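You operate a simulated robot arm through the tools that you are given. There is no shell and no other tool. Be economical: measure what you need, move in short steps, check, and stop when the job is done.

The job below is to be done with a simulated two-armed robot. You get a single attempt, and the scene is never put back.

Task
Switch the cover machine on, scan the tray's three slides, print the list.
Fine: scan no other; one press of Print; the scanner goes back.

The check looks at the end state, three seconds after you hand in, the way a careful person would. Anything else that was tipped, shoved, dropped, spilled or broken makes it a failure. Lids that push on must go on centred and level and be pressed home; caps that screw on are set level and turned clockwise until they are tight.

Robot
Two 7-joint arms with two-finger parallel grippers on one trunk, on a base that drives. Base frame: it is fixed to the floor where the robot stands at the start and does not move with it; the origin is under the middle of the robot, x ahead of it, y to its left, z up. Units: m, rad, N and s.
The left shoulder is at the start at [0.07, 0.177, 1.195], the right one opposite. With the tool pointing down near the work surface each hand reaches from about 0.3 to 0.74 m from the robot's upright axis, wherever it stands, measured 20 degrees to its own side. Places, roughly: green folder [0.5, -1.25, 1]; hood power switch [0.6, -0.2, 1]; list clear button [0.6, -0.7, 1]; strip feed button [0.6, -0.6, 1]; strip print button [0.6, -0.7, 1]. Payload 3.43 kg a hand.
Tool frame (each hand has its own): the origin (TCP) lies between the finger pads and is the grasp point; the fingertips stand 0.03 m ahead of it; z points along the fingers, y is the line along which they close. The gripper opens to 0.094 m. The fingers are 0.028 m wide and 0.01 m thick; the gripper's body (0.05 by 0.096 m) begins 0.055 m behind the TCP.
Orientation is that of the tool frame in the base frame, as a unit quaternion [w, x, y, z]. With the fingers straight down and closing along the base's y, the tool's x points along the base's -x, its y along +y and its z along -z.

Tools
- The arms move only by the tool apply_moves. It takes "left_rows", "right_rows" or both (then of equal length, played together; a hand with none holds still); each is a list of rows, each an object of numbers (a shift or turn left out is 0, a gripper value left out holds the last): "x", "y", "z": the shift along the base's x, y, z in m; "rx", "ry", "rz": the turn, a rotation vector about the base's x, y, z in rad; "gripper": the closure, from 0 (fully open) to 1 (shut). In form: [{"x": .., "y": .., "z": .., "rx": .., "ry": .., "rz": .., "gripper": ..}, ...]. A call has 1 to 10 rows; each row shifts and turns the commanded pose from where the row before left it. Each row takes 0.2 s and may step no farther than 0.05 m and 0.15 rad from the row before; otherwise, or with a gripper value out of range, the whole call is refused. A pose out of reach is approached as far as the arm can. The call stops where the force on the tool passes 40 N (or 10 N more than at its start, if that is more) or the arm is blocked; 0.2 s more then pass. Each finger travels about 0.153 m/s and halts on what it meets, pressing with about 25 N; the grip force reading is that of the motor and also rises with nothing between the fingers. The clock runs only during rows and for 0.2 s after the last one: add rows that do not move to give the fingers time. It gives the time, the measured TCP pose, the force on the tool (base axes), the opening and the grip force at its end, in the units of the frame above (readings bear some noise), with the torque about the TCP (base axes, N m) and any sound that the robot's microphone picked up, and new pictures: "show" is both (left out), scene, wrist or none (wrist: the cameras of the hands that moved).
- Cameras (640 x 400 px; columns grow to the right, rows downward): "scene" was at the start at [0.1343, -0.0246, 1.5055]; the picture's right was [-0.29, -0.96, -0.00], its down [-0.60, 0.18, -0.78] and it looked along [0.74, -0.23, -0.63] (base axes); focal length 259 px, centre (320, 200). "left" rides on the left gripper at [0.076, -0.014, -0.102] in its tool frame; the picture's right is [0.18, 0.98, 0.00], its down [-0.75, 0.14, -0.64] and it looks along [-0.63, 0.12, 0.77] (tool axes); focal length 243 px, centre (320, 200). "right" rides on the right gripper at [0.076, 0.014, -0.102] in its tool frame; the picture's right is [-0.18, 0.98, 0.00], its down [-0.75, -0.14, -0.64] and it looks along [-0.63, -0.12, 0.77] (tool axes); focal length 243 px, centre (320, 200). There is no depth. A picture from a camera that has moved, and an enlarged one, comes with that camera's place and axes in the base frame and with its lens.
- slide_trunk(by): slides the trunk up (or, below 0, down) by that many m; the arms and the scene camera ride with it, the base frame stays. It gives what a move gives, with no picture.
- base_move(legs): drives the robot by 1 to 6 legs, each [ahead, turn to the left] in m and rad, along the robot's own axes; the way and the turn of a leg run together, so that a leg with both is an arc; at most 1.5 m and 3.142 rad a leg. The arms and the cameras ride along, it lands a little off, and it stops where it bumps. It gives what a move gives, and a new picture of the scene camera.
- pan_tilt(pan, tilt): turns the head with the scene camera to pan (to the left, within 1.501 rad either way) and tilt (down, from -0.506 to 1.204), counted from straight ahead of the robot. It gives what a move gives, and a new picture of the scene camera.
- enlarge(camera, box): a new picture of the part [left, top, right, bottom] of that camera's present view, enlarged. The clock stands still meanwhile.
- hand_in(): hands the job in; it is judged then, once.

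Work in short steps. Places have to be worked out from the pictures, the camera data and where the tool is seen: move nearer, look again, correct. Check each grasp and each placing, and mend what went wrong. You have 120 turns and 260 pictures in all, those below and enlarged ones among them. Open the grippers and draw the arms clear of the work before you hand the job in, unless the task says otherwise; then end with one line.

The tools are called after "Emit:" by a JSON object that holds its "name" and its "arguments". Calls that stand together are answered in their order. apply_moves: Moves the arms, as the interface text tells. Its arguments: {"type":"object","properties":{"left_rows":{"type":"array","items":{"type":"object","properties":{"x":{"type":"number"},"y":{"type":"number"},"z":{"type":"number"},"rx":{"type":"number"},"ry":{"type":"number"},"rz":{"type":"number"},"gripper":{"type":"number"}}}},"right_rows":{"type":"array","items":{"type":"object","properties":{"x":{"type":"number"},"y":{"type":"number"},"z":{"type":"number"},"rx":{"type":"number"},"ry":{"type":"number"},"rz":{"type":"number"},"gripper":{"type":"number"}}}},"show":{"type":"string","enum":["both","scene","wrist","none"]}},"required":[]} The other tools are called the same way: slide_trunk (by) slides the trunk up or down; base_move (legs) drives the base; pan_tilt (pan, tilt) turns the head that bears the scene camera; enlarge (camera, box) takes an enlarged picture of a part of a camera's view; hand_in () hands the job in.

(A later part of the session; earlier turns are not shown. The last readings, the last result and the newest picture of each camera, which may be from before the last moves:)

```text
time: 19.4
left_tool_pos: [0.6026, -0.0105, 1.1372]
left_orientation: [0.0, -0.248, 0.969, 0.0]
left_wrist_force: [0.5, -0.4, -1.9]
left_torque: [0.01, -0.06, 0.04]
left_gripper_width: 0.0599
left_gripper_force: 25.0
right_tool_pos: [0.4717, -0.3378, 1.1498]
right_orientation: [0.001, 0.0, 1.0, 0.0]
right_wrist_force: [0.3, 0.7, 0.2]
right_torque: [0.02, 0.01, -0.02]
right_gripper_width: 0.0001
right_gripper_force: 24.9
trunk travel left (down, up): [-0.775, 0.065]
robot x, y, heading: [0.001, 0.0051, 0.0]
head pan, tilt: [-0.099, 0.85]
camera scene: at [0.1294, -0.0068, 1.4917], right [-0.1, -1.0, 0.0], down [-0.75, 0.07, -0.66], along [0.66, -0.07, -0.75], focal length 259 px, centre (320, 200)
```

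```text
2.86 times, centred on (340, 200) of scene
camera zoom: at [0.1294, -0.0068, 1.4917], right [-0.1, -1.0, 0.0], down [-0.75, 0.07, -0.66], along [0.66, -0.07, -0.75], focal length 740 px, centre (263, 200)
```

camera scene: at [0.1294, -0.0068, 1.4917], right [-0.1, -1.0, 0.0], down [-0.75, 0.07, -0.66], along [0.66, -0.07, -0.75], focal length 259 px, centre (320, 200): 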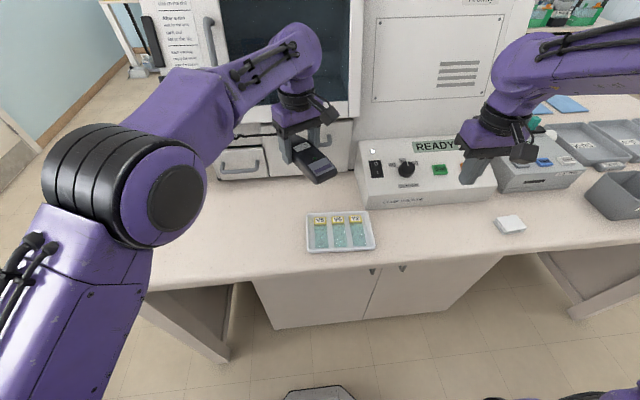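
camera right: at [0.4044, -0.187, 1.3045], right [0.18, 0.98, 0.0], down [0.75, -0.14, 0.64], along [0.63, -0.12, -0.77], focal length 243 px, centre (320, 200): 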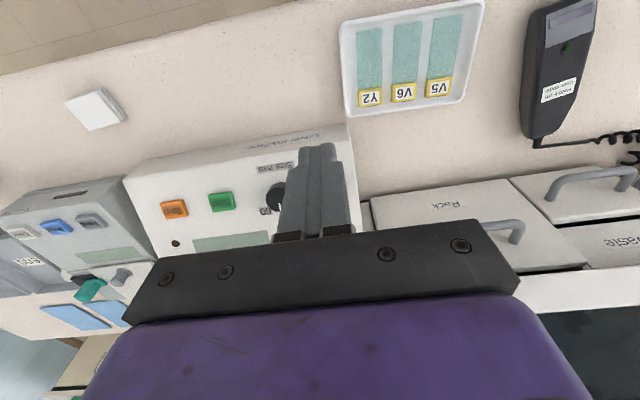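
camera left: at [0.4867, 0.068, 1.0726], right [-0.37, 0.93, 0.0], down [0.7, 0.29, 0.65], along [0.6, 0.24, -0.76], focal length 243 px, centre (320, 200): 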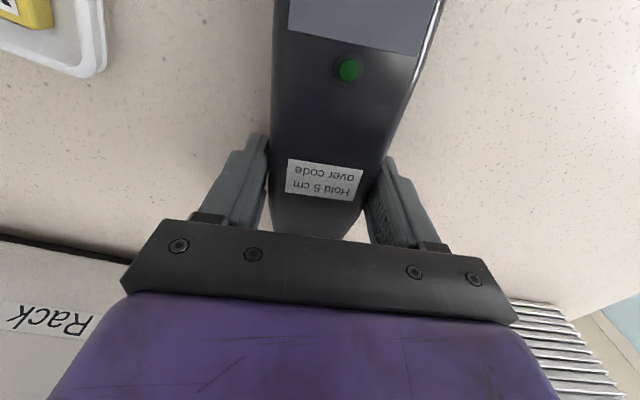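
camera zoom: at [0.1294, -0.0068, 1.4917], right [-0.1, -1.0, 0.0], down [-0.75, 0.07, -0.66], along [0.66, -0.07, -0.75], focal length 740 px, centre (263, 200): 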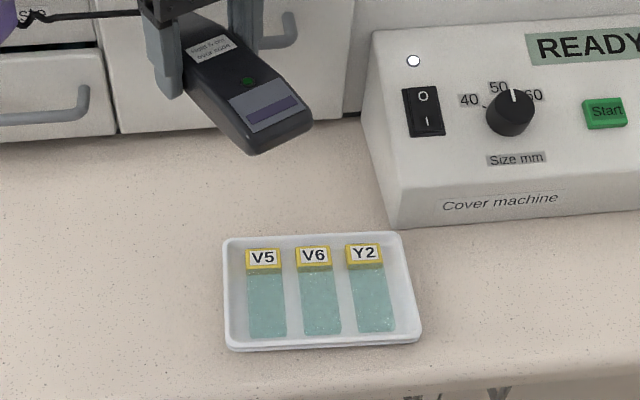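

The head is right over V5. I lower it to about 5 cm above the code and listen.

Emit:
{"name": "apply_moves", "arguments": {"left_rows": [{"z": -0.03}, {"z": -0.03}, {"z": -0.025}, {"z": -0.018}, {}, {}], "show": "none"}}

Emit:
{"name": "enlarge", "arguments": {"camera": "scene", "box": [240, 130, 440, 270]}}

```text
time: 20.9
left_tool_pos: [0.6054, -0.0088, 1.0344]
left_orientation: [0.0, -0.247, 0.969, 0.001]
left_wrist_force: [0.5, -0.3, -1.1]
left_torque: [0.01, -0.04, 0.0]
left_gripper_width: 0.0597
left_gripper_force: 25.2
right_tool_pos: [0.4736, -0.3375, 1.1496]
right_orientation: [0.0, 0.0, 1.0, 0.0]
right_wrist_force: [-1.3, 1.5, -0.1]
right_torque: [0.03, 0.03, -0.01]
right_gripper_width: 0.0
right_gripper_force: 25.0
trunk travel left (down, up): [-0.775, 0.065]
robot x, y, heading: [-0.0, 0.0013, 0.001]
head pan, tilt: [-0.099, 0.85]
```

```text
2.86 times, centred on (340, 200) of scene
camera zoom: at [0.1314, -0.0077, 1.4915], right [-0.1, -1.0, 0.0], down [-0.75, 0.07, -0.66], along [0.66, -0.07, -0.75], focal length 740 px, centre (263, 200)
```

zoom: 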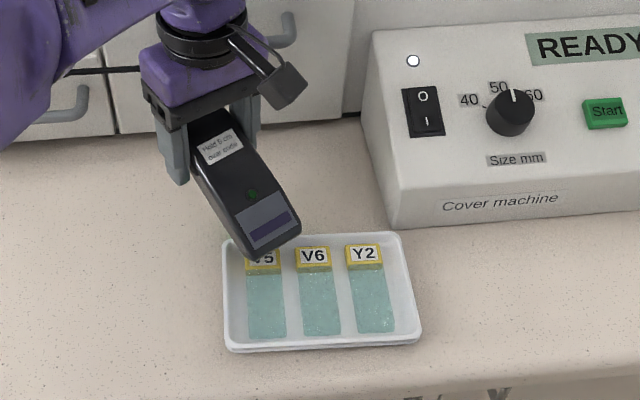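

No beep yet. I check with the wrist camera whether the scanner has shifted in the grip and how the head lies over the code.

Emit:
{"name": "enlarge", "arguments": {"camera": "left", "box": [0, 0, 640, 400]}}

Emit:
{"name": "enlarge", "arguments": {"camera": "right", "box": [320, 0, 640, 200]}}

```text
1.00 times, centred on (320, 200) of left (not enlarged: the box is as wide or as high as the picture)
camera zoom: at [0.5459, -0.0582, 1.1357], right [-0.63, 0.77, 0.0], down [0.59, 0.48, 0.64], along [0.5, 0.41, -0.77], focal length 243 px, centre (320, 200)
```

zoom: 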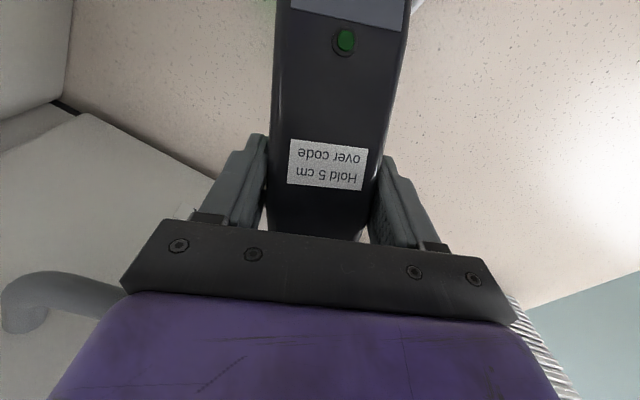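

```text
2.00 times, centred on (480, 100) of right
camera zoom: at [0.3963, -0.3238, 1.2507], right [0.18, 0.98, 0.0], down [0.75, -0.14, 0.64], along [0.63, -0.12, -0.77], focal length 485 px, centre (0, 400)
```

zoom: 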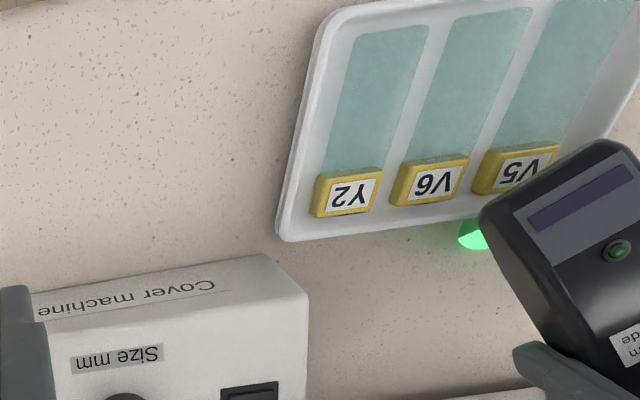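

A green aiming spot falls on the bench just beyond the tray, around (0.575,-0.045), so the beam is about 4 cm too far from me. I shift the scanner back toward the robot.

Emit:
{"name": "apply_moves", "arguments": {"left_rows": [{"x": -0.015}, {"x": -0.01}, {}], "show": "none"}}

Emit:
{"name": "enlarge", "arguments": {"camera": "right", "box": [320, 0, 640, 200]}}

```text
time: 21.6
left_tool_pos: [0.5814, -0.0019, 1.0318]
left_orientation: [-0.006, -0.255, 0.967, -0.002]
left_wrist_force: [0.6, 0.2, -2.3]
left_torque: [0.0, -0.04, -0.05]
left_gripper_width: 0.0597
left_gripper_force: 24.6
right_tool_pos: [0.4734, -0.3386, 1.1502]
right_orientation: [0.0, 0.0, 1.0, -0.001]
right_wrist_force: [-0.3, 0.0, 0.1]
right_torque: [0.0, 0.03, 0.02]
right_gripper_width: 0.0
right_gripper_force: 25.0
trunk travel left (down, up): [-0.775, 0.065]
robot x, y, heading: [0.0009, -0.0036, 0.002]
head pan, tilt: [-0.099, 0.85]
```

```text
2.00 times, centred on (480, 100) of right
camera zoom: at [0.3958, -0.3238, 1.2509], right [0.18, 0.98, 0.0], down [0.75, -0.14, 0.64], along [0.63, -0.12, -0.77], focal length 485 px, centre (0, 400)
```

zoom: 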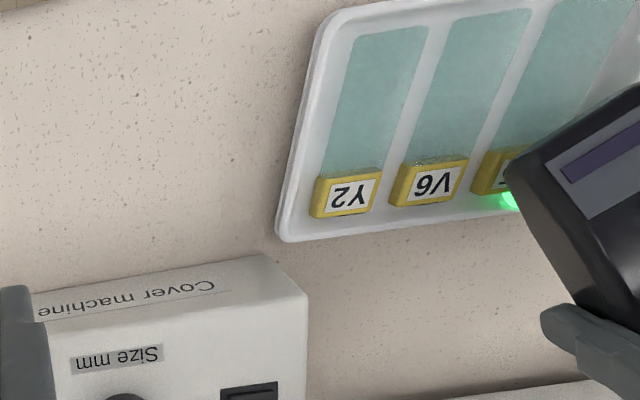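

The spot is now at V5's rear edge; a little more toward the robot and a hair to the right.

Emit:
{"name": "apply_moves", "arguments": {"left_rows": [{"x": -0.012, "y": -0.004}, {"x": -0.006}, {}], "show": "none"}}

Emit:
{"name": "enlarge", "arguments": {"camera": "right", "box": [320, 0, 640, 200]}}

```text
time: 22.4
left_tool_pos: [0.5622, -0.0003, 1.0181]
left_orientation: [-0.019, -0.261, 0.965, -0.001]
left_wrist_force: [1.0, 0.0, -1.7]
left_torque: [0.0, -0.05, -0.03]
left_gripper_width: 0.0594
left_gripper_force: 25.1
right_tool_pos: [0.4732, -0.3392, 1.15]
right_orientation: [0.0, -0.002, 1.0, 0.001]
right_wrist_force: [-0.6, 0.2, -0.4]
right_torque: [-0.02, 0.01, 0.03]
right_gripper_width: 0.0001
right_gripper_force: 25.4
trunk travel left (down, up): [-0.775, 0.065]
robot x, y, heading: [-0.0025, -0.001, -0.0]
head pan, tilt: [-0.099, 0.85]
```

```text
2.00 times, centred on (480, 100) of right
camera zoom: at [0.3958, -0.3236, 1.251], right [0.18, 0.98, 0.0], down [0.75, -0.14, 0.64], along [0.63, -0.12, -0.77], focal length 485 px, centre (0, 400)
```

zoom: 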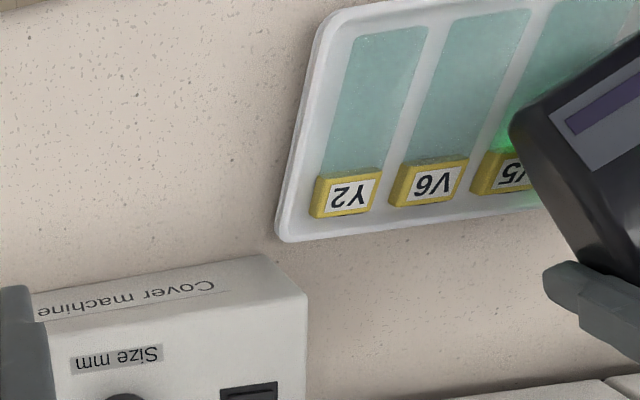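

The hand came lower than commanded (1.018), and the spot passed to the near side of the code. I raise it again and look at the whole scene for what hinders the arm.

Emit:
{"name": "apply_moves", "arguments": {"left_rows": [{"z": 0.02}, {"z": 0.02}, {}], "show": "both"}}

```text
time: 23.2
left_tool_pos: [0.5604, -0.0022, 1.0543]
left_orientation: [-0.024, -0.259, 0.965, 0.001]
left_wrist_force: [-0.4, -0.7, -2.8]
left_torque: [0.03, -0.01, -0.03]
left_gripper_width: 0.0598
left_gripper_force: 25.0
right_tool_pos: [0.473, -0.3389, 1.1482]
right_orientation: [-0.001, 0.0, 1.0, 0.0]
right_wrist_force: [0.2, -0.9, 0.1]
right_torque: [0.02, -0.01, 0.01]
right_gripper_width: 0.0
right_gripper_force: 24.7
trunk travel left (down, up): [-0.775, 0.065]
robot x, y, heading: [0.0021, 0.0003, 0.003]
head pan, tilt: [-0.099, 0.85]
camera scene: at [0.1303, -0.0076, 1.4916], right [-0.1, -1.0, 0.0], down [-0.75, 0.07, -0.66], along [0.66, -0.07, -0.75], focal length 259 px, centre (320, 200)
camera left: at [0.5057, -0.0515, 1.1603], right [-0.65, 0.76, 0.02], down [0.61, 0.51, 0.61], along [0.45, 0.41, -0.79], focal length 243 px, centre (320, 200)
```

scene: 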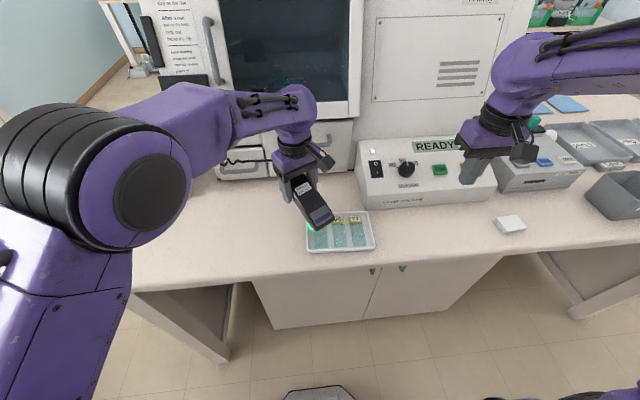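
left: 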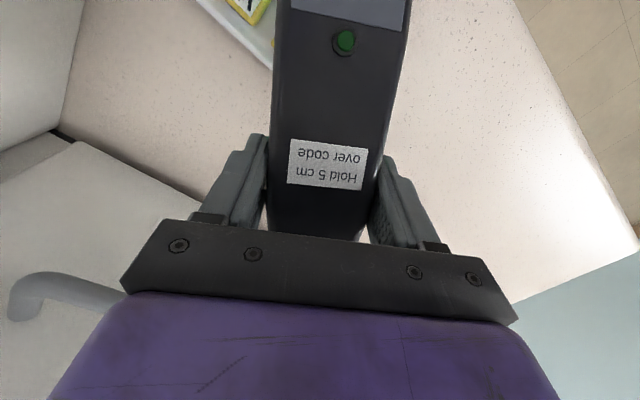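

The arm seems to run at a joint limit with that yaw this near. From both spots the beam is ~0.067 m ahead of the grip. I raise, reduce yaw to about 0.3 and go to the matching place above V5.

Emit:
{"name": "apply_moves", "arguments": {"left_rows": [{"z": 0.03}, {"x": 0.018, "z": 0.01, "rz": -0.1}, {"x": 0.018, "y": -0.012, "rz": -0.1}, {"y": -0.012}, {}], "show": "none"}}

Emit:
{"name": "enlarge", "arguments": {"camera": "right", "box": [320, 0, 640, 200]}}

Emit:
{"name": "enlarge", "arguments": {"camera": "scene", "box": [240, 130, 440, 270]}}

```text
time: 24.4
left_tool_pos: [0.5975, -0.0342, 1.1151]
left_orientation: [0.0, -0.153, 0.988, -0.003]
left_wrist_force: [0.5, 0.1, -2.2]
left_torque: [-0.02, -0.05, 0.01]
left_gripper_width: 0.0597
left_gripper_force: 25.0
right_tool_pos: [0.4717, -0.3386, 1.1493]
right_orientation: [0.001, 0.0, 1.0, 0.0]
right_wrist_force: [-0.8, 0.0, 0.2]
right_torque: [-0.02, 0.01, -0.01]
right_gripper_width: 0.0002
right_gripper_force: 24.3
trunk travel left (down, up): [-0.775, 0.065]
robot x, y, heading: [0.0004, -0.0003, 0.003]
head pan, tilt: [-0.099, 0.85]
```

```text
2.00 times, centred on (480, 100) of right
camera zoom: at [0.3948, -0.3233, 1.2515], right [0.18, 0.98, 0.0], down [0.75, -0.14, 0.64], along [0.63, -0.12, -0.77], focal length 485 px, centre (0, 400)
```

zoom: 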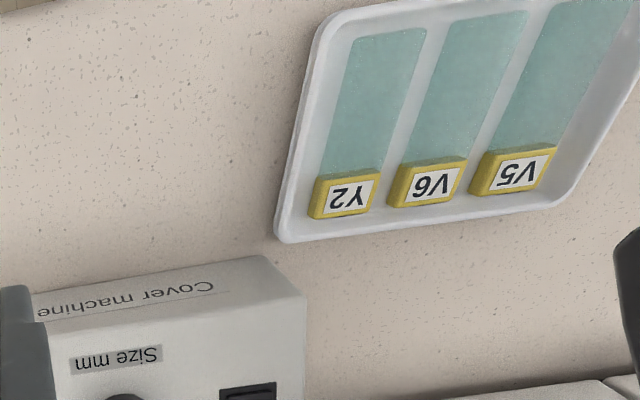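

```text
2.86 times, centred on (340, 200) of scene
camera zoom: at [0.1294, -0.0072, 1.4917], right [-0.1, -1.0, 0.0], down [-0.75, 0.07, -0.66], along [0.66, -0.07, -0.75], focal length 740 px, centre (263, 200)
```

zoom: 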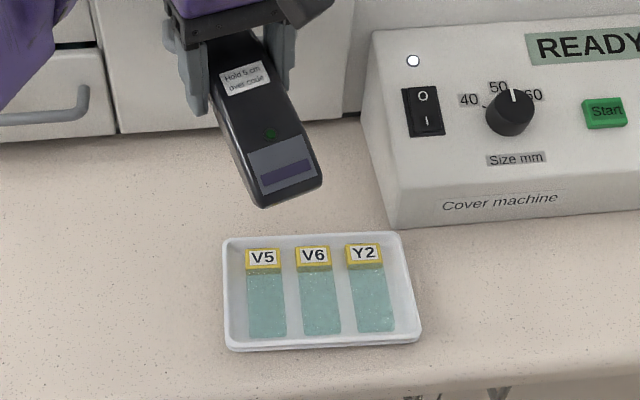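

The lamp lights only near a surface. I lower over V5 to the 5 cm height and dwell.

Emit:
{"name": "apply_moves", "arguments": {"left_rows": [{"z": -0.03}, {"z": -0.03}, {"z": -0.022}, {}, {}], "show": "none"}}

Emit:
{"name": "enlarge", "arguments": {"camera": "right", "box": [320, 0, 640, 200]}}

Emit:
{"name": "enlarge", "arguments": {"camera": "scene", "box": [240, 130, 440, 270]}}

```text
time: 25.6
left_tool_pos: [0.5975, -0.037, 1.0297]
left_orientation: [-0.001, -0.149, 0.989, 0.002]
left_wrist_force: [-0.5, 0.5, -1.3]
left_torque: [0.01, -0.05, 0.04]
left_gripper_width: 0.0598
left_gripper_force: 25.2
right_tool_pos: [0.4728, -0.3381, 1.15]
right_orientation: [0.0, 0.001, 1.0, 0.0]
right_wrist_force: [-0.8, -0.4, 0.1]
right_torque: [-0.01, 0.0, 0.0]
right_gripper_width: 0.0
right_gripper_force: 24.7
trunk travel left (down, up): [-0.775, 0.065]
robot x, y, heading: [-0.0023, -0.0018, -0.007]
head pan, tilt: [-0.099, 0.85]
```

```text
2.00 times, centred on (480, 100) of right
camera zoom: at [0.3958, -0.3237, 1.251], right [0.18, 0.98, 0.0], down [0.75, -0.14, 0.64], along [0.63, -0.12, -0.77], focal length 485 px, centre (0, 400)
```

zoom: 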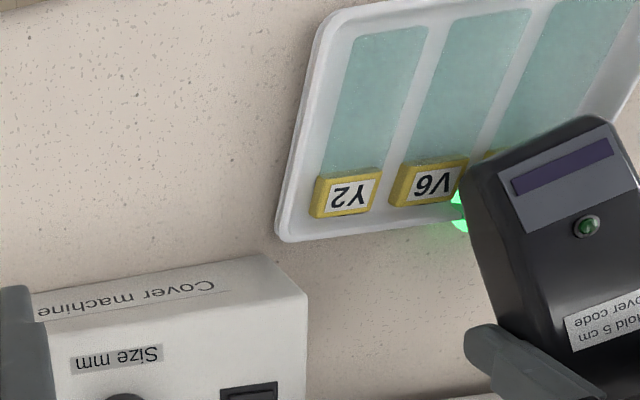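

```text
2.86 times, centred on (340, 200) of scene
camera zoom: at [0.1306, -0.0075, 1.4915], right [-0.1, -1.0, 0.0], down [-0.75, 0.07, -0.66], along [0.66, -0.07, -0.75], focal length 740 px, centre (263, 200)
```

zoom: 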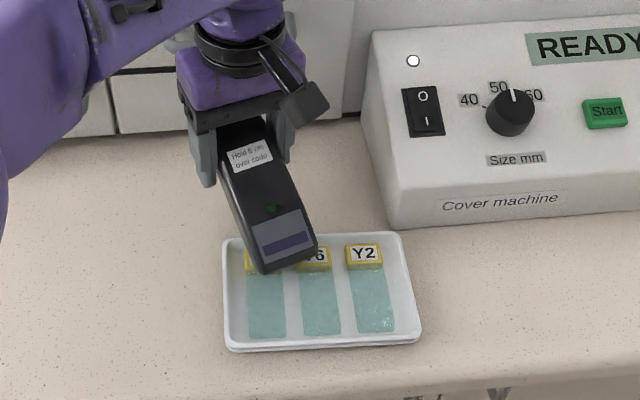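

The spot's visible right edge is at about (0.55,-0.07): too far and too far right. I shift toward the robot and to the left in small steps.

Emit:
{"name": "apply_moves", "arguments": {"left_rows": [{"x": -0.004, "y": 0.01}, {"x": -0.008, "y": 0.004}, {}, {}], "show": "none"}}

Emit:
{"name": "enlarge", "arguments": {"camera": "right", "box": [320, 0, 640, 200]}}

```text
time: 26.6
left_tool_pos: [0.5842, -0.0215, 1.0318]
left_orientation: [0.0, -0.149, 0.989, 0.001]
left_wrist_force: [-1.0, 0.2, -2.0]
left_torque: [-0.01, -0.01, 0.01]
left_gripper_width: 0.0598
left_gripper_force: 24.7
right_tool_pos: [0.4739, -0.3383, 1.1498]
right_orientation: [0.0, -0.001, 1.0, 0.0]
right_wrist_force: [0.6, 0.6, -0.2]
right_torque: [0.01, -0.02, -0.04]
right_gripper_width: 0.0
right_gripper_force: 24.8
trunk travel left (down, up): [-0.775, 0.065]
robot x, y, heading: [0.0015, 0.0009, 0.003]
head pan, tilt: [-0.099, 0.85]
```

```text
2.00 times, centred on (480, 100) of right
camera zoom: at [0.3955, -0.3236, 1.2511], right [0.18, 0.98, 0.0], down [0.75, -0.14, 0.64], along [0.63, -0.12, -0.77], focal length 485 px, centre (0, 400)
```

zoom: 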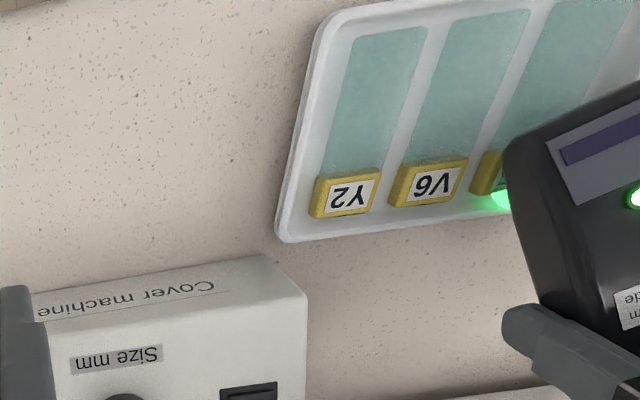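

The scanner's green lamp now glows brightly, a likely read. I check it and the printer's display.

Emit:
{"name": "enlarge", "arguments": {"camera": "scene", "box": [240, 150, 360, 250]}}

Emit:
{"name": "enlarge", "arguments": {"camera": "scene", "box": [440, 90, 640, 210]}}

Emit:
{"name": "apply_moves", "arguments": {"left_rows": [{}], "show": "none"}}

```text
4.00 times, centred on (300, 200) of scene
camera zoom: at [0.1303, -0.0074, 1.4916], right [-0.1, -1.0, 0.0], down [-0.75, 0.07, -0.66], along [0.66, -0.07, -0.75], focal length 1036 px, centre (400, 200)
```

zoom: 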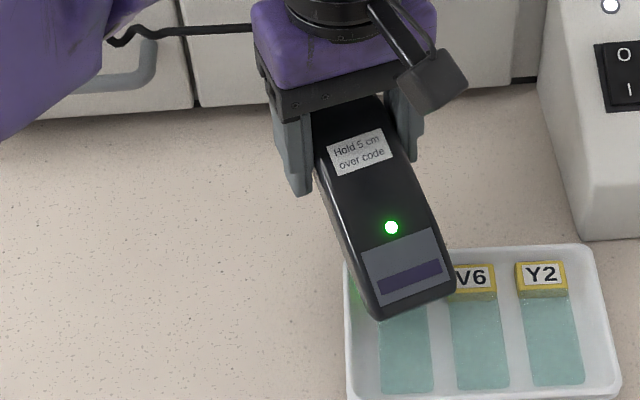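

```text
3.20 times, centred on (540, 150) of scene
camera zoom: at [0.1303, -0.0074, 1.4916], right [-0.1, -1.0, 0.0], down [-0.75, 0.07, -0.66], along [0.66, -0.07, -0.75], focal length 829 px, centre (-384, 360)
```

zoom: 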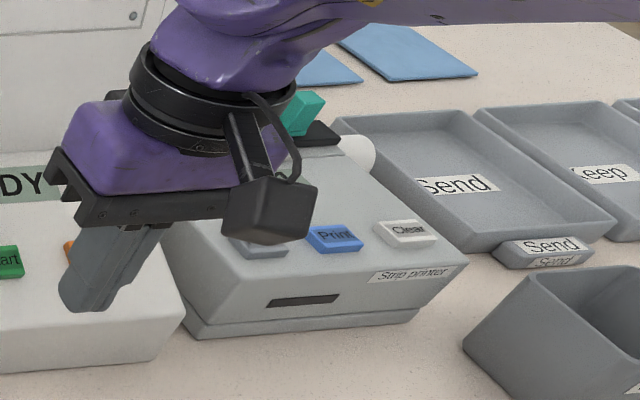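

```text
time: 27.1
left_tool_pos: [0.5845, -0.0205, 1.0323]
left_orientation: [0.0, -0.149, 0.989, 0.001]
left_wrist_force: [0.2, 0.7, -1.2]
left_torque: [0.02, -0.05, 0.01]
left_gripper_width: 0.0599
left_gripper_force: 24.6
right_tool_pos: [0.4736, -0.3371, 1.1494]
right_orientation: [0.001, 0.0, 1.0, 0.0]
right_wrist_force: [0.3, -0.7, -0.4]
right_torque: [-0.02, -0.02, 0.02]
right_gripper_width: 0.0
right_gripper_force: 25.0
trunk travel left (down, up): [-0.775, 0.065]
robot x, y, heading: [0.0018, 0.0052, -0.001]
head pan, tilt: [-0.099, 0.85]
```

The lamp is lit; I move the right hand back to uncover the printer's display before lifting the scanner.

Emit:
{"name": "apply_moves", "arguments": {"right_rows": [{"x": -0.04, "z": 0.02}, {"x": -0.04, "y": -0.02, "z": 0.02}, {"x": -0.02, "y": -0.04}], "show": "none"}}

Emit:
{"name": "enlarge", "arguments": {"camera": "scene", "box": [240, 90, 640, 250]}}

```text
time: 27.9
left_tool_pos: [0.5851, -0.0263, 1.0306]
left_orientation: [0.0, -0.15, 0.989, 0.003]
left_wrist_force: [-1.1, 0.1, -2.4]
left_torque: [0.06, -0.06, 0.0]
left_gripper_width: 0.0597
left_gripper_force: 24.8
right_tool_pos: [0.3702, -0.4009, 1.1895]
right_orientation: [0.0, 0.001, 1.0, 0.001]
right_wrist_force: [-0.9, 0.0, -1.2]
right_torque: [0.06, -0.02, 0.0]
right_gripper_width: 0.0
right_gripper_force: 25.0
trunk travel left (down, up): [-0.775, 0.065]
robot x, y, heading: [-0.0016, -0.0027, 0.0]
head pan, tilt: [-0.099, 0.85]
```

```text
1.60 times, centred on (440, 170) of scene
camera zoom: at [0.1307, -0.0141, 1.4915], right [-0.1, -0.99, 0.0], down [-0.75, 0.08, -0.66], along [0.66, -0.06, -0.75], focal length 414 px, centre (128, 248)
```

zoom: 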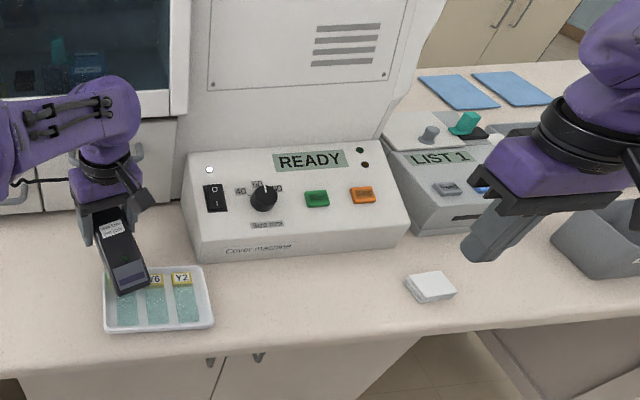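

The printer shows LIST 1: V5 is read. I lift, shift 4.7 cm right to V6 and lower again.

Emit:
{"name": "apply_moves", "arguments": {"left_rows": [{"z": 0.04}, {"z": 0.035}, {"x": -0.001, "y": -0.025}, {"x": -0.001, "y": -0.022}, {"z": -0.035}, {"z": -0.025}, {"z": -0.015}, {}, {}], "show": "none"}}

Emit:
{"name": "enlarge", "arguments": {"camera": "scene", "box": [240, 130, 560, 260]}}

```text
time: 29.9
left_tool_pos: [0.5837, -0.0694, 1.0316]
left_orientation: [0.001, -0.15, 0.989, 0.001]
left_wrist_force: [-0.5, -0.1, -1.0]
left_torque: [0.03, -0.03, -0.02]
left_gripper_width: 0.0596
left_gripper_force: 25.2
right_tool_pos: [0.3717, -0.3957, 1.1902]
right_orientation: [0.0, 0.0, 1.0, 0.0]
right_wrist_force: [-0.7, -0.3, -0.1]
right_torque: [-0.04, 0.03, -0.04]
right_gripper_width: 0.0
right_gripper_force: 25.1
trunk travel left (down, up): [-0.775, 0.065]
robot x, y, heading: [0.0006, 0.0007, 0.001]
head pan, tilt: [-0.099, 0.85]
```

```text
2.00 times, centred on (400, 195) of scene
camera zoom: at [0.1305, -0.0074, 1.4916], right [-0.1, -1.0, 0.0], down [-0.75, 0.07, -0.66], along [0.66, -0.07, -0.75], focal length 518 px, centre (160, 210)
```

zoom: 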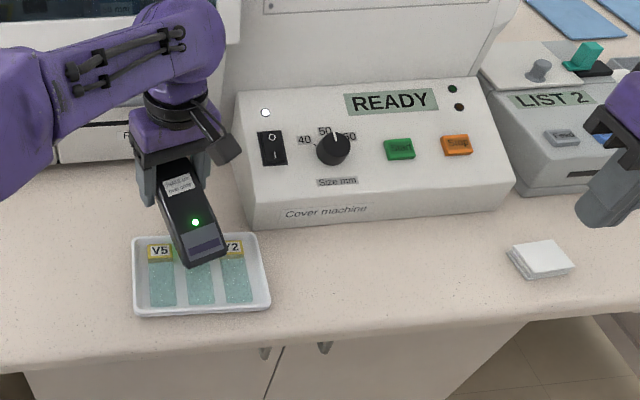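

LIST 2: V6 is read. Now on to Y2.

Emit:
{"name": "apply_moves", "arguments": {"left_rows": [{"z": 0.04}, {"z": 0.035}, {"x": -0.001, "y": -0.025}, {"x": -0.001, "y": -0.021}, {"z": -0.035}, {"z": -0.025}, {"z": -0.015}, {}, {}], "show": "none"}}

Emit:
{"name": "enlarge", "arguments": {"camera": "scene", "box": [240, 130, 560, 260]}}

```text
time: 31.9
left_tool_pos: [0.5837, -0.0953, 1.0335]
left_orientation: [-0.001, -0.148, 0.989, 0.001]
left_wrist_force: [-0.3, 0.2, -0.9]
left_torque: [0.0, -0.03, 0.02]
left_gripper_width: 0.0597
left_gripper_force: 25.4
left hand out of reach, approached as far as the arm can: row 4
right_tool_pos: [0.3717, -0.396, 1.19]
right_orientation: [0.0, 0.0, 1.0, 0.0]
right_wrist_force: [0.6, 0.9, 0.4]
right_torque: [0.02, -0.02, 0.0]
right_gripper_width: 0.0
right_gripper_force: 24.8
trunk travel left (down, up): [-0.775, 0.065]
robot x, y, heading: [-0.0021, -0.0003, 0.003]
head pan, tilt: [-0.099, 0.85]
```

```text
2.00 times, centred on (400, 195) of scene
camera zoom: at [0.1306, -0.008, 1.4915], right [-0.1, -1.0, 0.0], down [-0.75, 0.07, -0.66], along [0.66, -0.07, -0.75], focal length 518 px, centre (160, 210)
```

zoom: 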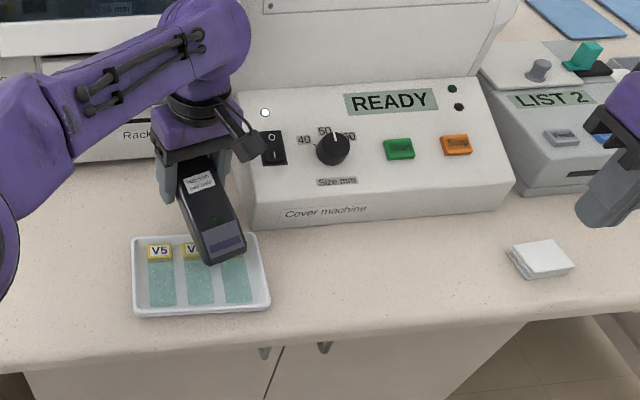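

It couldn't go quite far enough right at that height (TCP y = -0.095). I try moving the remaining 2 cm right at this height.

Emit:
{"name": "apply_moves", "arguments": {"left_rows": [{"y": -0.01}, {"x": -0.002, "y": -0.01}, {}, {}], "show": "none"}}

Emit:
{"name": "enlarge", "arguments": {"camera": "scene", "box": [240, 130, 560, 260]}}

```text
time: 32.9
left_tool_pos: [0.5787, -0.1144, 1.0315]
left_orientation: [0.0, -0.142, 0.99, 0.001]
left_wrist_force: [0.7, -0.4, -1.1]
left_torque: [0.01, -0.03, 0.0]
left_gripper_width: 0.0594
left_gripper_force: 24.8
left hand out of reach, approached as far as the arm can: row 2
right_tool_pos: [0.3727, -0.3957, 1.1895]
right_orientation: [0.001, 0.0, 1.0, 0.001]
right_wrist_force: [-0.8, 0.5, -0.9]
right_torque: [-0.03, -0.02, 0.02]
right_gripper_width: 0.0002
right_gripper_force: 25.1
trunk travel left (down, up): [-0.775, 0.065]
robot x, y, heading: [0.0002, 0.0018, -0.001]
head pan, tilt: [-0.099, 0.85]
```

```text
2.00 times, centred on (400, 195) of scene
camera zoom: at [0.1307, -0.0078, 1.4915], right [-0.1, -1.0, 0.0], down [-0.75, 0.07, -0.66], along [0.66, -0.07, -0.75], focal length 518 px, centre (160, 210)
```

zoom: 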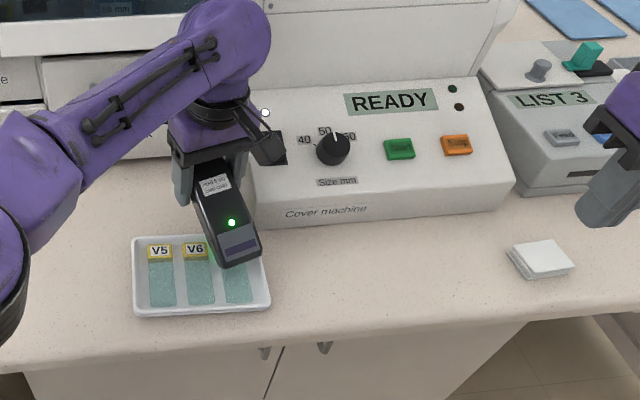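

LIST 3: all three are read. I lift straight up, then carry the scanner back left at height.

Emit:
{"name": "apply_moves", "arguments": {"left_rows": [{"z": 0.04}, {"z": 0.04}, {"y": 0.015, "z": 0.015}, {"y": 0.045}, {"y": 0.045}, {"y": 0.045}, {"y": 0.04, "x": -0.01, "rz": -0.05}, {"y": 0.02, "x": -0.01, "rz": -0.05}], "show": "scene"}}

```text
time: 34.6
left_tool_pos: [0.5561, 0.105, 1.129]
left_orientation: [0.0, -0.1, 0.995, 0.0]
left_wrist_force: [-1.6, -0.2, -1.5]
left_torque: [0.0, -0.04, 0.02]
left_gripper_width: 0.0598
left_gripper_force: 25.2
left hand out of reach, approached as far as the arm can: row 2
right_tool_pos: [0.3704, -0.396, 1.1913]
right_orientation: [0.001, 0.0, 1.0, 0.001]
right_wrist_force: [0.3, -0.4, -0.7]
right_torque: [-0.02, 0.0, 0.03]
right_gripper_width: 0.0002
right_gripper_force: 25.1
trunk travel left (down, up): [-0.775, 0.065]
robot x, y, heading: [0.0, 0.0021, 0.003]
head pan, tilt: [-0.099, 0.85]
camera scene: at [0.1293, -0.0071, 1.4917], right [-0.1, -1.0, 0.0], down [-0.75, 0.07, -0.66], along [0.66, -0.07, -0.75], focal length 259 px, centre (320, 200)
```

scene: 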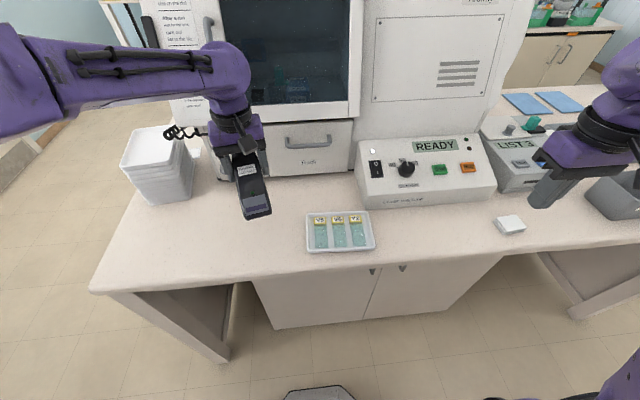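

Still LIST 3, and the hand is over the scanner's old place with the right yaw. I correct by a few mm and lower it to just above the bench.

Emit:
{"name": "apply_moves", "arguments": {"left_rows": [{"x": 0.003, "y": -0.007, "z": -0.03}, {"z": -0.04}, {"z": -0.04}, {"z": -0.025}, {"z": -0.012}, {}], "show": "none"}}

Emit:
{"name": "enlarge", "arguments": {"camera": "scene", "box": [180, 140, 320, 260]}}

```text
time: 36.0
left_tool_pos: [0.5581, 0.099, 0.9814]
left_orientation: [0.001, -0.099, 0.995, 0.001]
left_wrist_force: [2.9, 0.7, 7.5]
left_torque: [-0.19, 0.67, 0.05]
left_gripper_width: 0.0595
left_gripper_force: 25.1
right_tool_pos: [0.3714, -0.3963, 1.1903]
right_orientation: [0.0, 0.0, 1.0, 0.0]
right_wrist_force: [0.5, 0.4, -0.3]
right_torque: [-0.01, 0.03, 0.01]
right_gripper_width: 0.0002
right_gripper_force: 24.5
trunk travel left (down, up): [-0.775, 0.065]
robot x, y, heading: [0.0025, 0.002, -0.003]
head pan, tilt: [-0.099, 0.85]
```

```text
3.33 times, centred on (250, 200) of scene
camera zoom: at [0.1301, -0.0075, 1.4916], right [-0.1, -1.0, 0.0], down [-0.75, 0.07, -0.66], along [0.66, -0.07, -0.75], focal length 864 px, centre (553, 200)
```

zoom: 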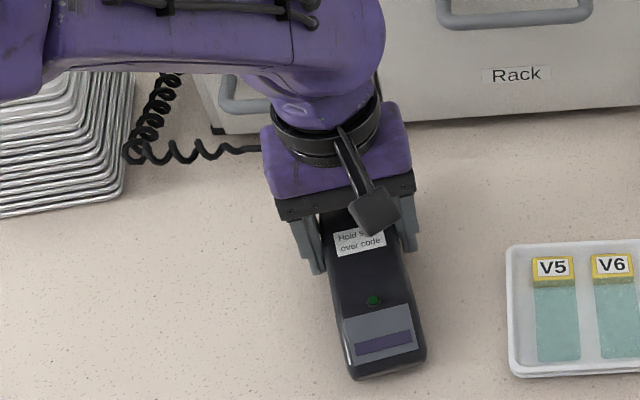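

The nose touches first (7.5 N). I ease down further, then release.

Emit:
{"name": "apply_moves", "arguments": {"left_rows": [{"z": -0.003}, {"z": -0.003}, {}], "show": "none"}}

```text
time: 36.9
left_tool_pos: [0.557, 0.0976, 0.9735]
left_orientation: [0.0, -0.099, 0.995, 0.001]
left_wrist_force: [2.0, 0.0, 5.7]
left_torque: [-0.14, 0.62, 0.05]
left_gripper_width: 0.0597
left_gripper_force: 25.2
right_tool_pos: [0.3723, -0.3944, 1.1904]
right_orientation: [-0.001, 0.0, 1.0, 0.0]
right_wrist_force: [0.3, 0.3, 0.9]
right_torque: [-0.01, -0.04, 0.0]
right_gripper_width: 0.0
right_gripper_force: 24.8
trunk travel left (down, up): [-0.775, 0.065]
robot x, y, heading: [0.0002, 0.0013, -0.001]
head pan, tilt: [-0.099, 0.85]
```

Height now matches the pick height (0.9735). I open the gripper slowly.

Emit:
{"name": "apply_moves", "arguments": {"left_rows": [{"gripper": 0.3}, {"gripper": 0.1}, {"gripper": 0}, {}, {}], "show": "wrist"}}

Emit:
{"name": "enlarge", "arguments": {"camera": "scene", "box": [180, 140, 320, 260]}}

```text
time: 38.0
left_tool_pos: [0.5574, 0.0984, 0.9745]
left_orientation: [-0.001, -0.099, 0.995, 0.001]
left_wrist_force: [-0.2, 0.4, 0.3]
left_torque: [-0.01, 0.01, 0.0]
left_gripper_width: 0.0944
left_gripper_force: 0.1
right_tool_pos: [0.373, -0.3956, 1.1894]
right_orientation: [0.0, 0.0, 1.0, 0.0]
right_wrist_force: [-0.6, -0.3, 0.0]
right_torque: [0.03, 0.02, 0.01]
right_gripper_width: 0.0
right_gripper_force: 25.0
trunk travel left (down, up): [-0.775, 0.065]
robot x, y, heading: [-0.0001, -0.0026, -0.002]
head pan, tilt: [-0.099, 0.85]
camera left: at [0.4865, 0.0689, 1.0761], right [-0.38, 0.93, 0.0], down [0.71, 0.29, 0.64], along [0.6, 0.24, -0.77], focal length 243 px, centre (320, 200)
```

left: 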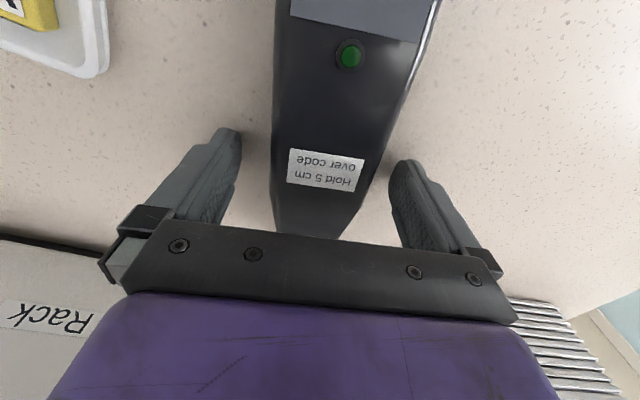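

```text
3.33 times, centred on (250, 200) of scene
camera zoom: at [0.1301, -0.0074, 1.4916], right [-0.1, -1.0, 0.0], down [-0.75, 0.07, -0.66], along [0.66, -0.07, -0.75], focal length 864 px, centre (553, 200)
```

zoom: 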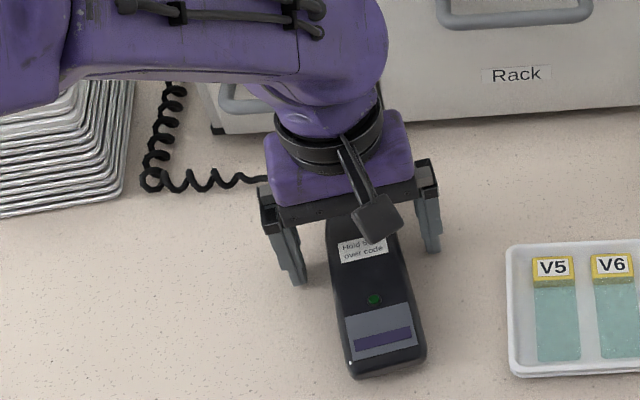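

The scanner lies back as before. I raise the left hand clear and draw both hands in high for driving, since the printer is beyond reach from here.

Emit:
{"name": "apply_moves", "arguments": {"left_rows": [{"z": 0.04}, {"z": 0.045}, {"z": 0.045}, {"z": 0.045}, {"x": -0.03, "z": 0.035}, {"x": -0.04, "z": 0.025}, {"x": -0.04, "y": 0.02, "z": 0.015}, {"x": -0.04, "y": 0.02}], "right_rows": [{"z": 0.03}, {"z": 0.03}, {"z": 0.03}, {"z": 0.02}, {}, {}, {}, {}], "show": "scene"}}

Emit:
{"name": "enlarge", "arguments": {"camera": "scene", "box": [180, 140, 400, 280]}}

```text
time: 39.9
left_tool_pos: [0.4039, 0.1445, 1.227]
left_orientation: [0.001, -0.1, 0.995, -0.002]
left_wrist_force: [-0.7, 0.8, 0.2]
left_torque: [-0.02, -0.03, -0.03]
left_gripper_width: 0.0941
left_gripper_force: 0.1
right_tool_pos: [0.3709, -0.3942, 1.3024]
right_orientation: [0.0, 0.0, 1.0, -0.003]
right_wrist_force: [-0.1, 0.4, -0.2]
right_torque: [-0.06, -0.01, -0.01]
right_gripper_width: 0.0
right_gripper_force: 25.0
trunk travel left (down, up): [-0.775, 0.065]
robot x, y, heading: [0.0003, -0.0034, 0.004]
head pan, tilt: [-0.099, 0.85]
camera scene: at [0.1296, -0.0005, 1.4917], right [-0.1, -1.0, 0.0], down [-0.75, 0.07, -0.66], along [0.66, -0.07, -0.75], focal length 259 px, centre (320, 200)
```

scene: 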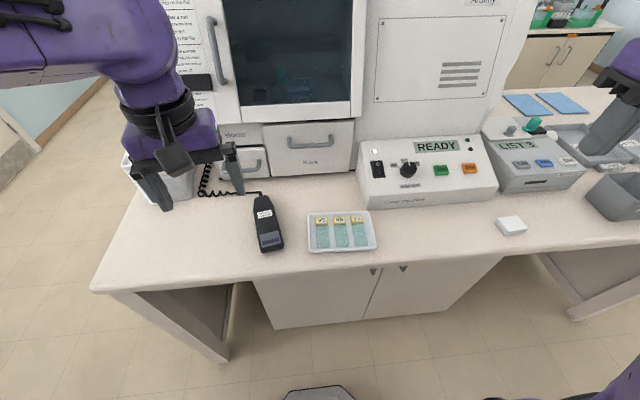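

```text
2.86 times, centred on (290, 210) of scene
camera zoom: at [0.1296, -0.0005, 1.4917], right [-0.1, -1.0, 0.0], down [-0.75, 0.07, -0.66], along [0.66, -0.07, -0.75], focal length 740 px, centre (406, 171)
```

zoom: 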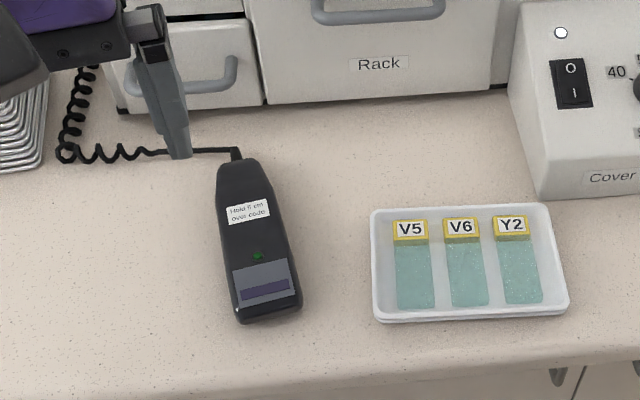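

The scanner is back as it was. I raise the left hand more, then turn right, drive 0.42 m along the bench and turn back.

Emit:
{"name": "apply_moves", "arguments": {"left_rows": [{"x": -0.02, "y": 0.02, "z": 0.035}, {"x": -0.02, "y": 0.02, "z": 0.03}], "show": "none"}}

Emit:
{"name": "base_move", "arguments": {"legs": [[0, -1.571]]}}

```text
time: 40.5
left_tool_pos: [0.3635, 0.1816, 1.2886]
left_orientation: [0.001, -0.1, 0.995, -0.001]
left_wrist_force: [-0.5, -0.2, -0.6]
left_torque: [0.0, -0.06, -0.01]
left_gripper_width: 0.0939
left_gripper_force: 0.1
right_tool_pos: [0.3708, -0.394, 1.3021]
right_orientation: [0.001, 0.001, 1.0, -0.003]
right_wrist_force: [0.0, 0.3, -0.1]
right_torque: [-0.05, -0.02, 0.0]
right_gripper_width: 0.0
right_gripper_force: 25.2
trunk travel left (down, up): [-0.775, 0.065]
robot x, y, heading: [-0.0018, -0.0005, -0.003]
head pan, tilt: [-0.099, 0.85]
```

```text
time: 44.8
left_tool_pos: [0.1651, -0.3714, 1.2887]
left_orientation: [0.0, 0.647, 0.763, 0.001]
left_wrist_force: [0.2, 0.3, 0.6]
left_torque: [0.0, -0.04, 0.01]
left_gripper_width: 0.0938
left_gripper_force: 0.0
right_tool_pos: [-0.4129, -0.3563, 1.3001]
right_orientation: [0.001, 0.72, 0.694, 0.001]
right_wrist_force: [0.0, -0.8, 0.8]
right_torque: [-0.03, 0.0, -0.03]
right_gripper_width: 0.0
right_gripper_force: 25.3
trunk travel left (down, up): [-0.775, 0.065]
robot x, y, heading: [0.0001, 0.0006, -1.609]
head pan, tilt: [-0.099, 0.85]
camera scene: at [-0.0098, -0.1272, 1.4916], right [-0.99, 0.13, 0.0], down [0.1, 0.74, -0.66], along [-0.09, -0.65, -0.75], focal length 259 px, centre (320, 200)
```

scene: 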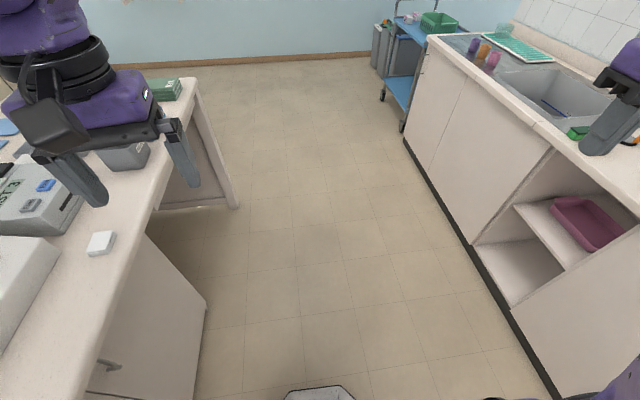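

Clear way ahead. I drive 0.42 m and turn back by 1.609.

Emit:
{"name": "base_move", "arguments": {"legs": [[0.42, 0], [0, 1.59]]}}

Emit:
{"name": "enlarge", "arguments": {"camera": "scene", "box": [0, 0, 640, 400]}}

```text
time: 51.2
left_tool_pos: [0.3544, -0.2436, 1.2892]
left_orientation: [-0.001, -0.089, 0.996, 0.0]
left_wrist_force: [0.0, 0.1, -0.5]
left_torque: [0.0, -0.01, -0.01]
left_gripper_width: 0.0939
left_gripper_force: 0.1
right_tool_pos: [0.3496, -0.8182, 1.2995]
right_orientation: [0.0, 0.009, 1.0, 0.0]
right_wrist_force: [0.4, 0.4, -0.8]
right_torque: [0.0, -0.03, 0.03]
right_gripper_width: 0.0
right_gripper_force: 24.7
trunk travel left (down, up): [-0.775, 0.065]
robot x, y, heading: [-0.0151, -0.4151, -0.021]
head pan, tilt: [-0.099, 0.85]
camera scene: at [0.1154, -0.4232, 1.4916], right [-0.12, -0.99, 0.0], down [-0.75, 0.09, -0.66], along [0.66, -0.08, -0.75], focal length 259 px, centre (320, 200)
```

scene: 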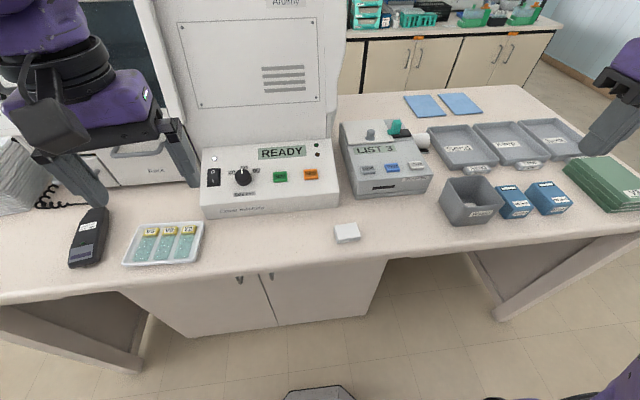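

```text
1.00 times, centred on (320, 200) of scene (not enlarged: the box is as wide or as high as the picture)
camera zoom: at [0.1154, -0.4232, 1.4916], right [-0.12, -0.99, 0.0], down [-0.75, 0.09, -0.66], along [0.66, -0.08, -0.75], focal length 259 px, centre (320, 200)
```

zoom: 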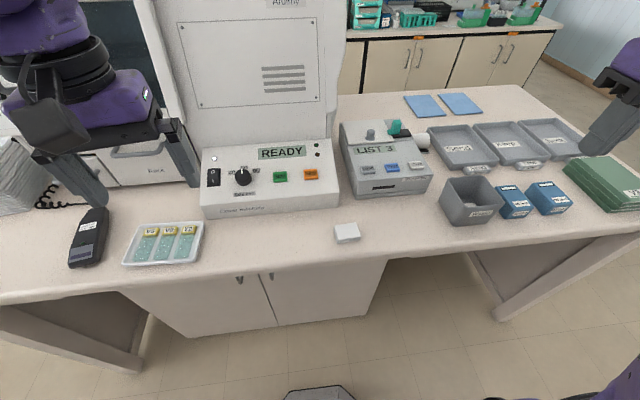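

The print button is about (0.612, -0.675, 1.02), now well in reach. I bring the right hand nearer and zoom in.

Emit:
{"name": "apply_moves", "arguments": {"right_rows": [{"x": 0.03, "y": 0.03}, {"x": 0.03, "y": 0.03, "z": -0.02}, {"x": 0.03, "y": 0.03, "z": -0.025}, {"x": 0.03, "y": 0.03, "z": -0.025}, {"x": 0.03, "y": 0.018, "z": -0.03}], "show": "wrist"}}

Emit:
{"name": "enlarge", "arguments": {"camera": "scene", "box": [330, 110, 450, 210]}}

```text
time: 52.4
left_tool_pos: [0.3568, -0.2426, 1.2881]
left_orientation: [-0.001, -0.09, 0.996, 0.001]
left_wrist_force: [0.2, -0.7, 0.0]
left_torque: [0.02, 0.03, -0.01]
left_gripper_width: 0.0941
left_gripper_force: 0.0
right_tool_pos: [0.5033, -0.6822, 1.199]
right_orientation: [0.0, 0.01, 1.0, -0.001]
right_wrist_force: [-0.3, 0.5, -1.1]
right_torque: [0.03, 0.03, -0.01]
right_gripper_width: 0.0
right_gripper_force: 25.2
trunk travel left (down, up): [-0.775, 0.065]
robot x, y, heading: [-0.0141, -0.4129, -0.018]
head pan, tilt: [-0.099, 0.85]
camera right: at [0.4257, -0.6668, 1.2997], right [0.2, 0.98, 0.0], down [0.75, -0.16, 0.64], along [0.63, -0.13, -0.77], focal length 243 px, centre (320, 200)
```

right: 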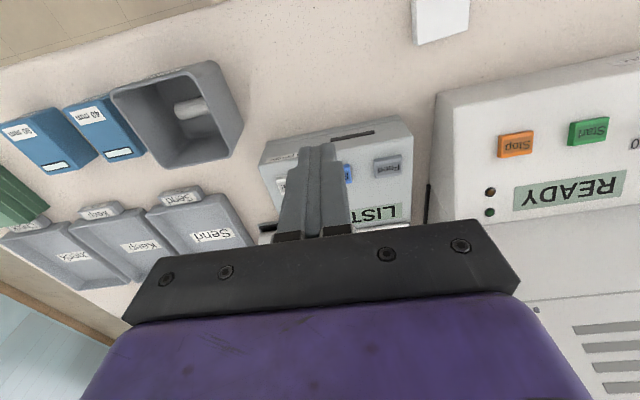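

```text
4.00 times, centred on (390, 160) of scene
camera zoom: at [0.1182, -0.4232, 1.4914], right [-0.12, -0.99, 0.0], down [-0.75, 0.09, -0.66], along [0.65, -0.08, -0.75], focal length 1036 px, centre (40, 360)
```

zoom: 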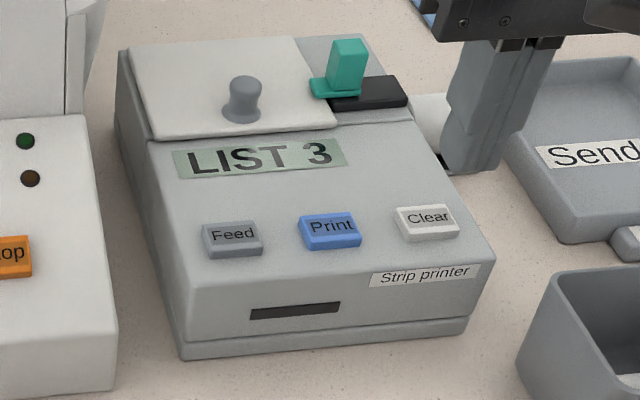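

Print at about (0.615, -0.681, 1.023), 6.6 cm right of Feed. I put the closed fingertips above it.

Emit:
{"name": "apply_moves", "arguments": {"right_rows": [{"x": 0.04, "z": -0.02}, {"x": 0.04, "z": -0.025}, {"x": 0.027, "y": 0.001, "z": -0.035}, {"z": -0.02}, {}], "show": "none"}}

Emit:
{"name": "enlarge", "arguments": {"camera": "scene", "box": [330, 110, 450, 210]}}

```text
time: 53.6
left_tool_pos: [0.3548, -0.243, 1.2892]
left_orientation: [0.0, -0.089, 0.996, 0.0]
left_wrist_force: [0.0, 0.4, -0.4]
left_torque: [0.03, 0.0, -0.01]
left_gripper_width: 0.094
left_gripper_force: 0.0
right_tool_pos: [0.6082, -0.684, 1.0961]
right_orientation: [0.0, 0.01, 1.0, 0.0]
right_wrist_force: [-0.7, -0.9, 0.1]
right_torque: [0.0, -0.01, -0.01]
right_gripper_width: 0.0
right_gripper_force: 25.5
trunk travel left (down, up): [-0.775, 0.065]
robot x, y, heading: [-0.0142, -0.4127, -0.019]
head pan, tilt: [-0.099, 0.85]
```

```text
4.00 times, centred on (390, 160) of scene
camera zoom: at [0.1156, -0.4231, 1.4916], right [-0.12, -0.99, 0.0], down [-0.75, 0.09, -0.66], along [0.66, -0.08, -0.75], focal length 1036 px, centre (40, 360)
```

zoom: 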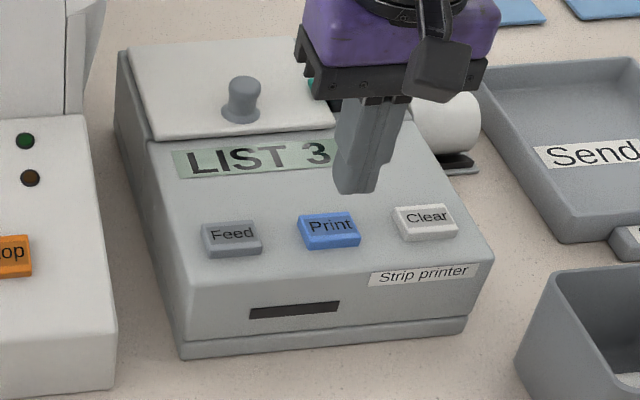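

The descent would land within a few mm of the button's centre. I correct slightly and go down.

Emit:
{"name": "apply_moves", "arguments": {"right_rows": [{"x": 0.003, "y": 0.004, "z": -0.015}, {"z": -0.012}, {"z": -0.006}, {"z": -0.003}, {"z": -0.003}], "show": "none"}}

Emit:
{"name": "enlarge", "arguments": {"camera": "scene", "box": [330, 110, 450, 210]}}

```text
time: 54.8
left_tool_pos: [0.3531, -0.2423, 1.289]
left_orientation: [0.0, -0.089, 0.996, 0.001]
left_wrist_force: [-0.1, 0.2, 0.2]
left_torque: [0.02, 0.01, -0.02]
left_gripper_width: 0.0939
left_gripper_force: 0.0
right_tool_pos: [0.6097, -0.6763, 1.0595]
right_orientation: [0.0, 0.009, 1.0, 0.0]
right_wrist_force: [-0.6, -0.7, 0.2]
right_torque: [-0.02, 0.0, -0.03]
right_gripper_width: 0.0002
right_gripper_force: 24.9
trunk travel left (down, up): [-0.775, 0.065]
robot x, y, heading: [-0.0143, -0.414, -0.022]
head pan, tilt: [-0.099, 0.85]
```

```text
4.00 times, centred on (390, 160) of scene
camera zoom: at [0.1156, -0.4232, 1.4916], right [-0.12, -0.99, 0.0], down [-0.75, 0.09, -0.66], along [0.66, -0.08, -0.75], focal length 1036 px, centre (40, 360)
```

zoom: 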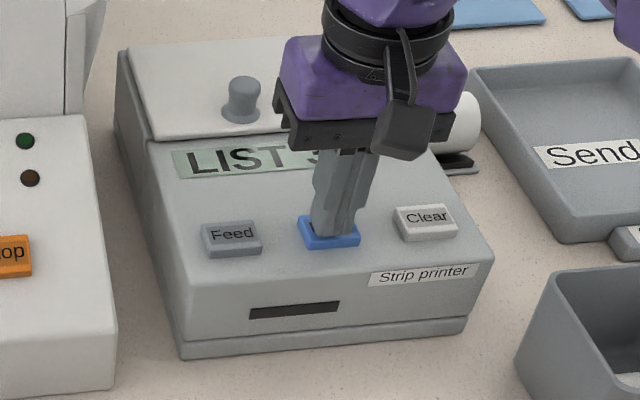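

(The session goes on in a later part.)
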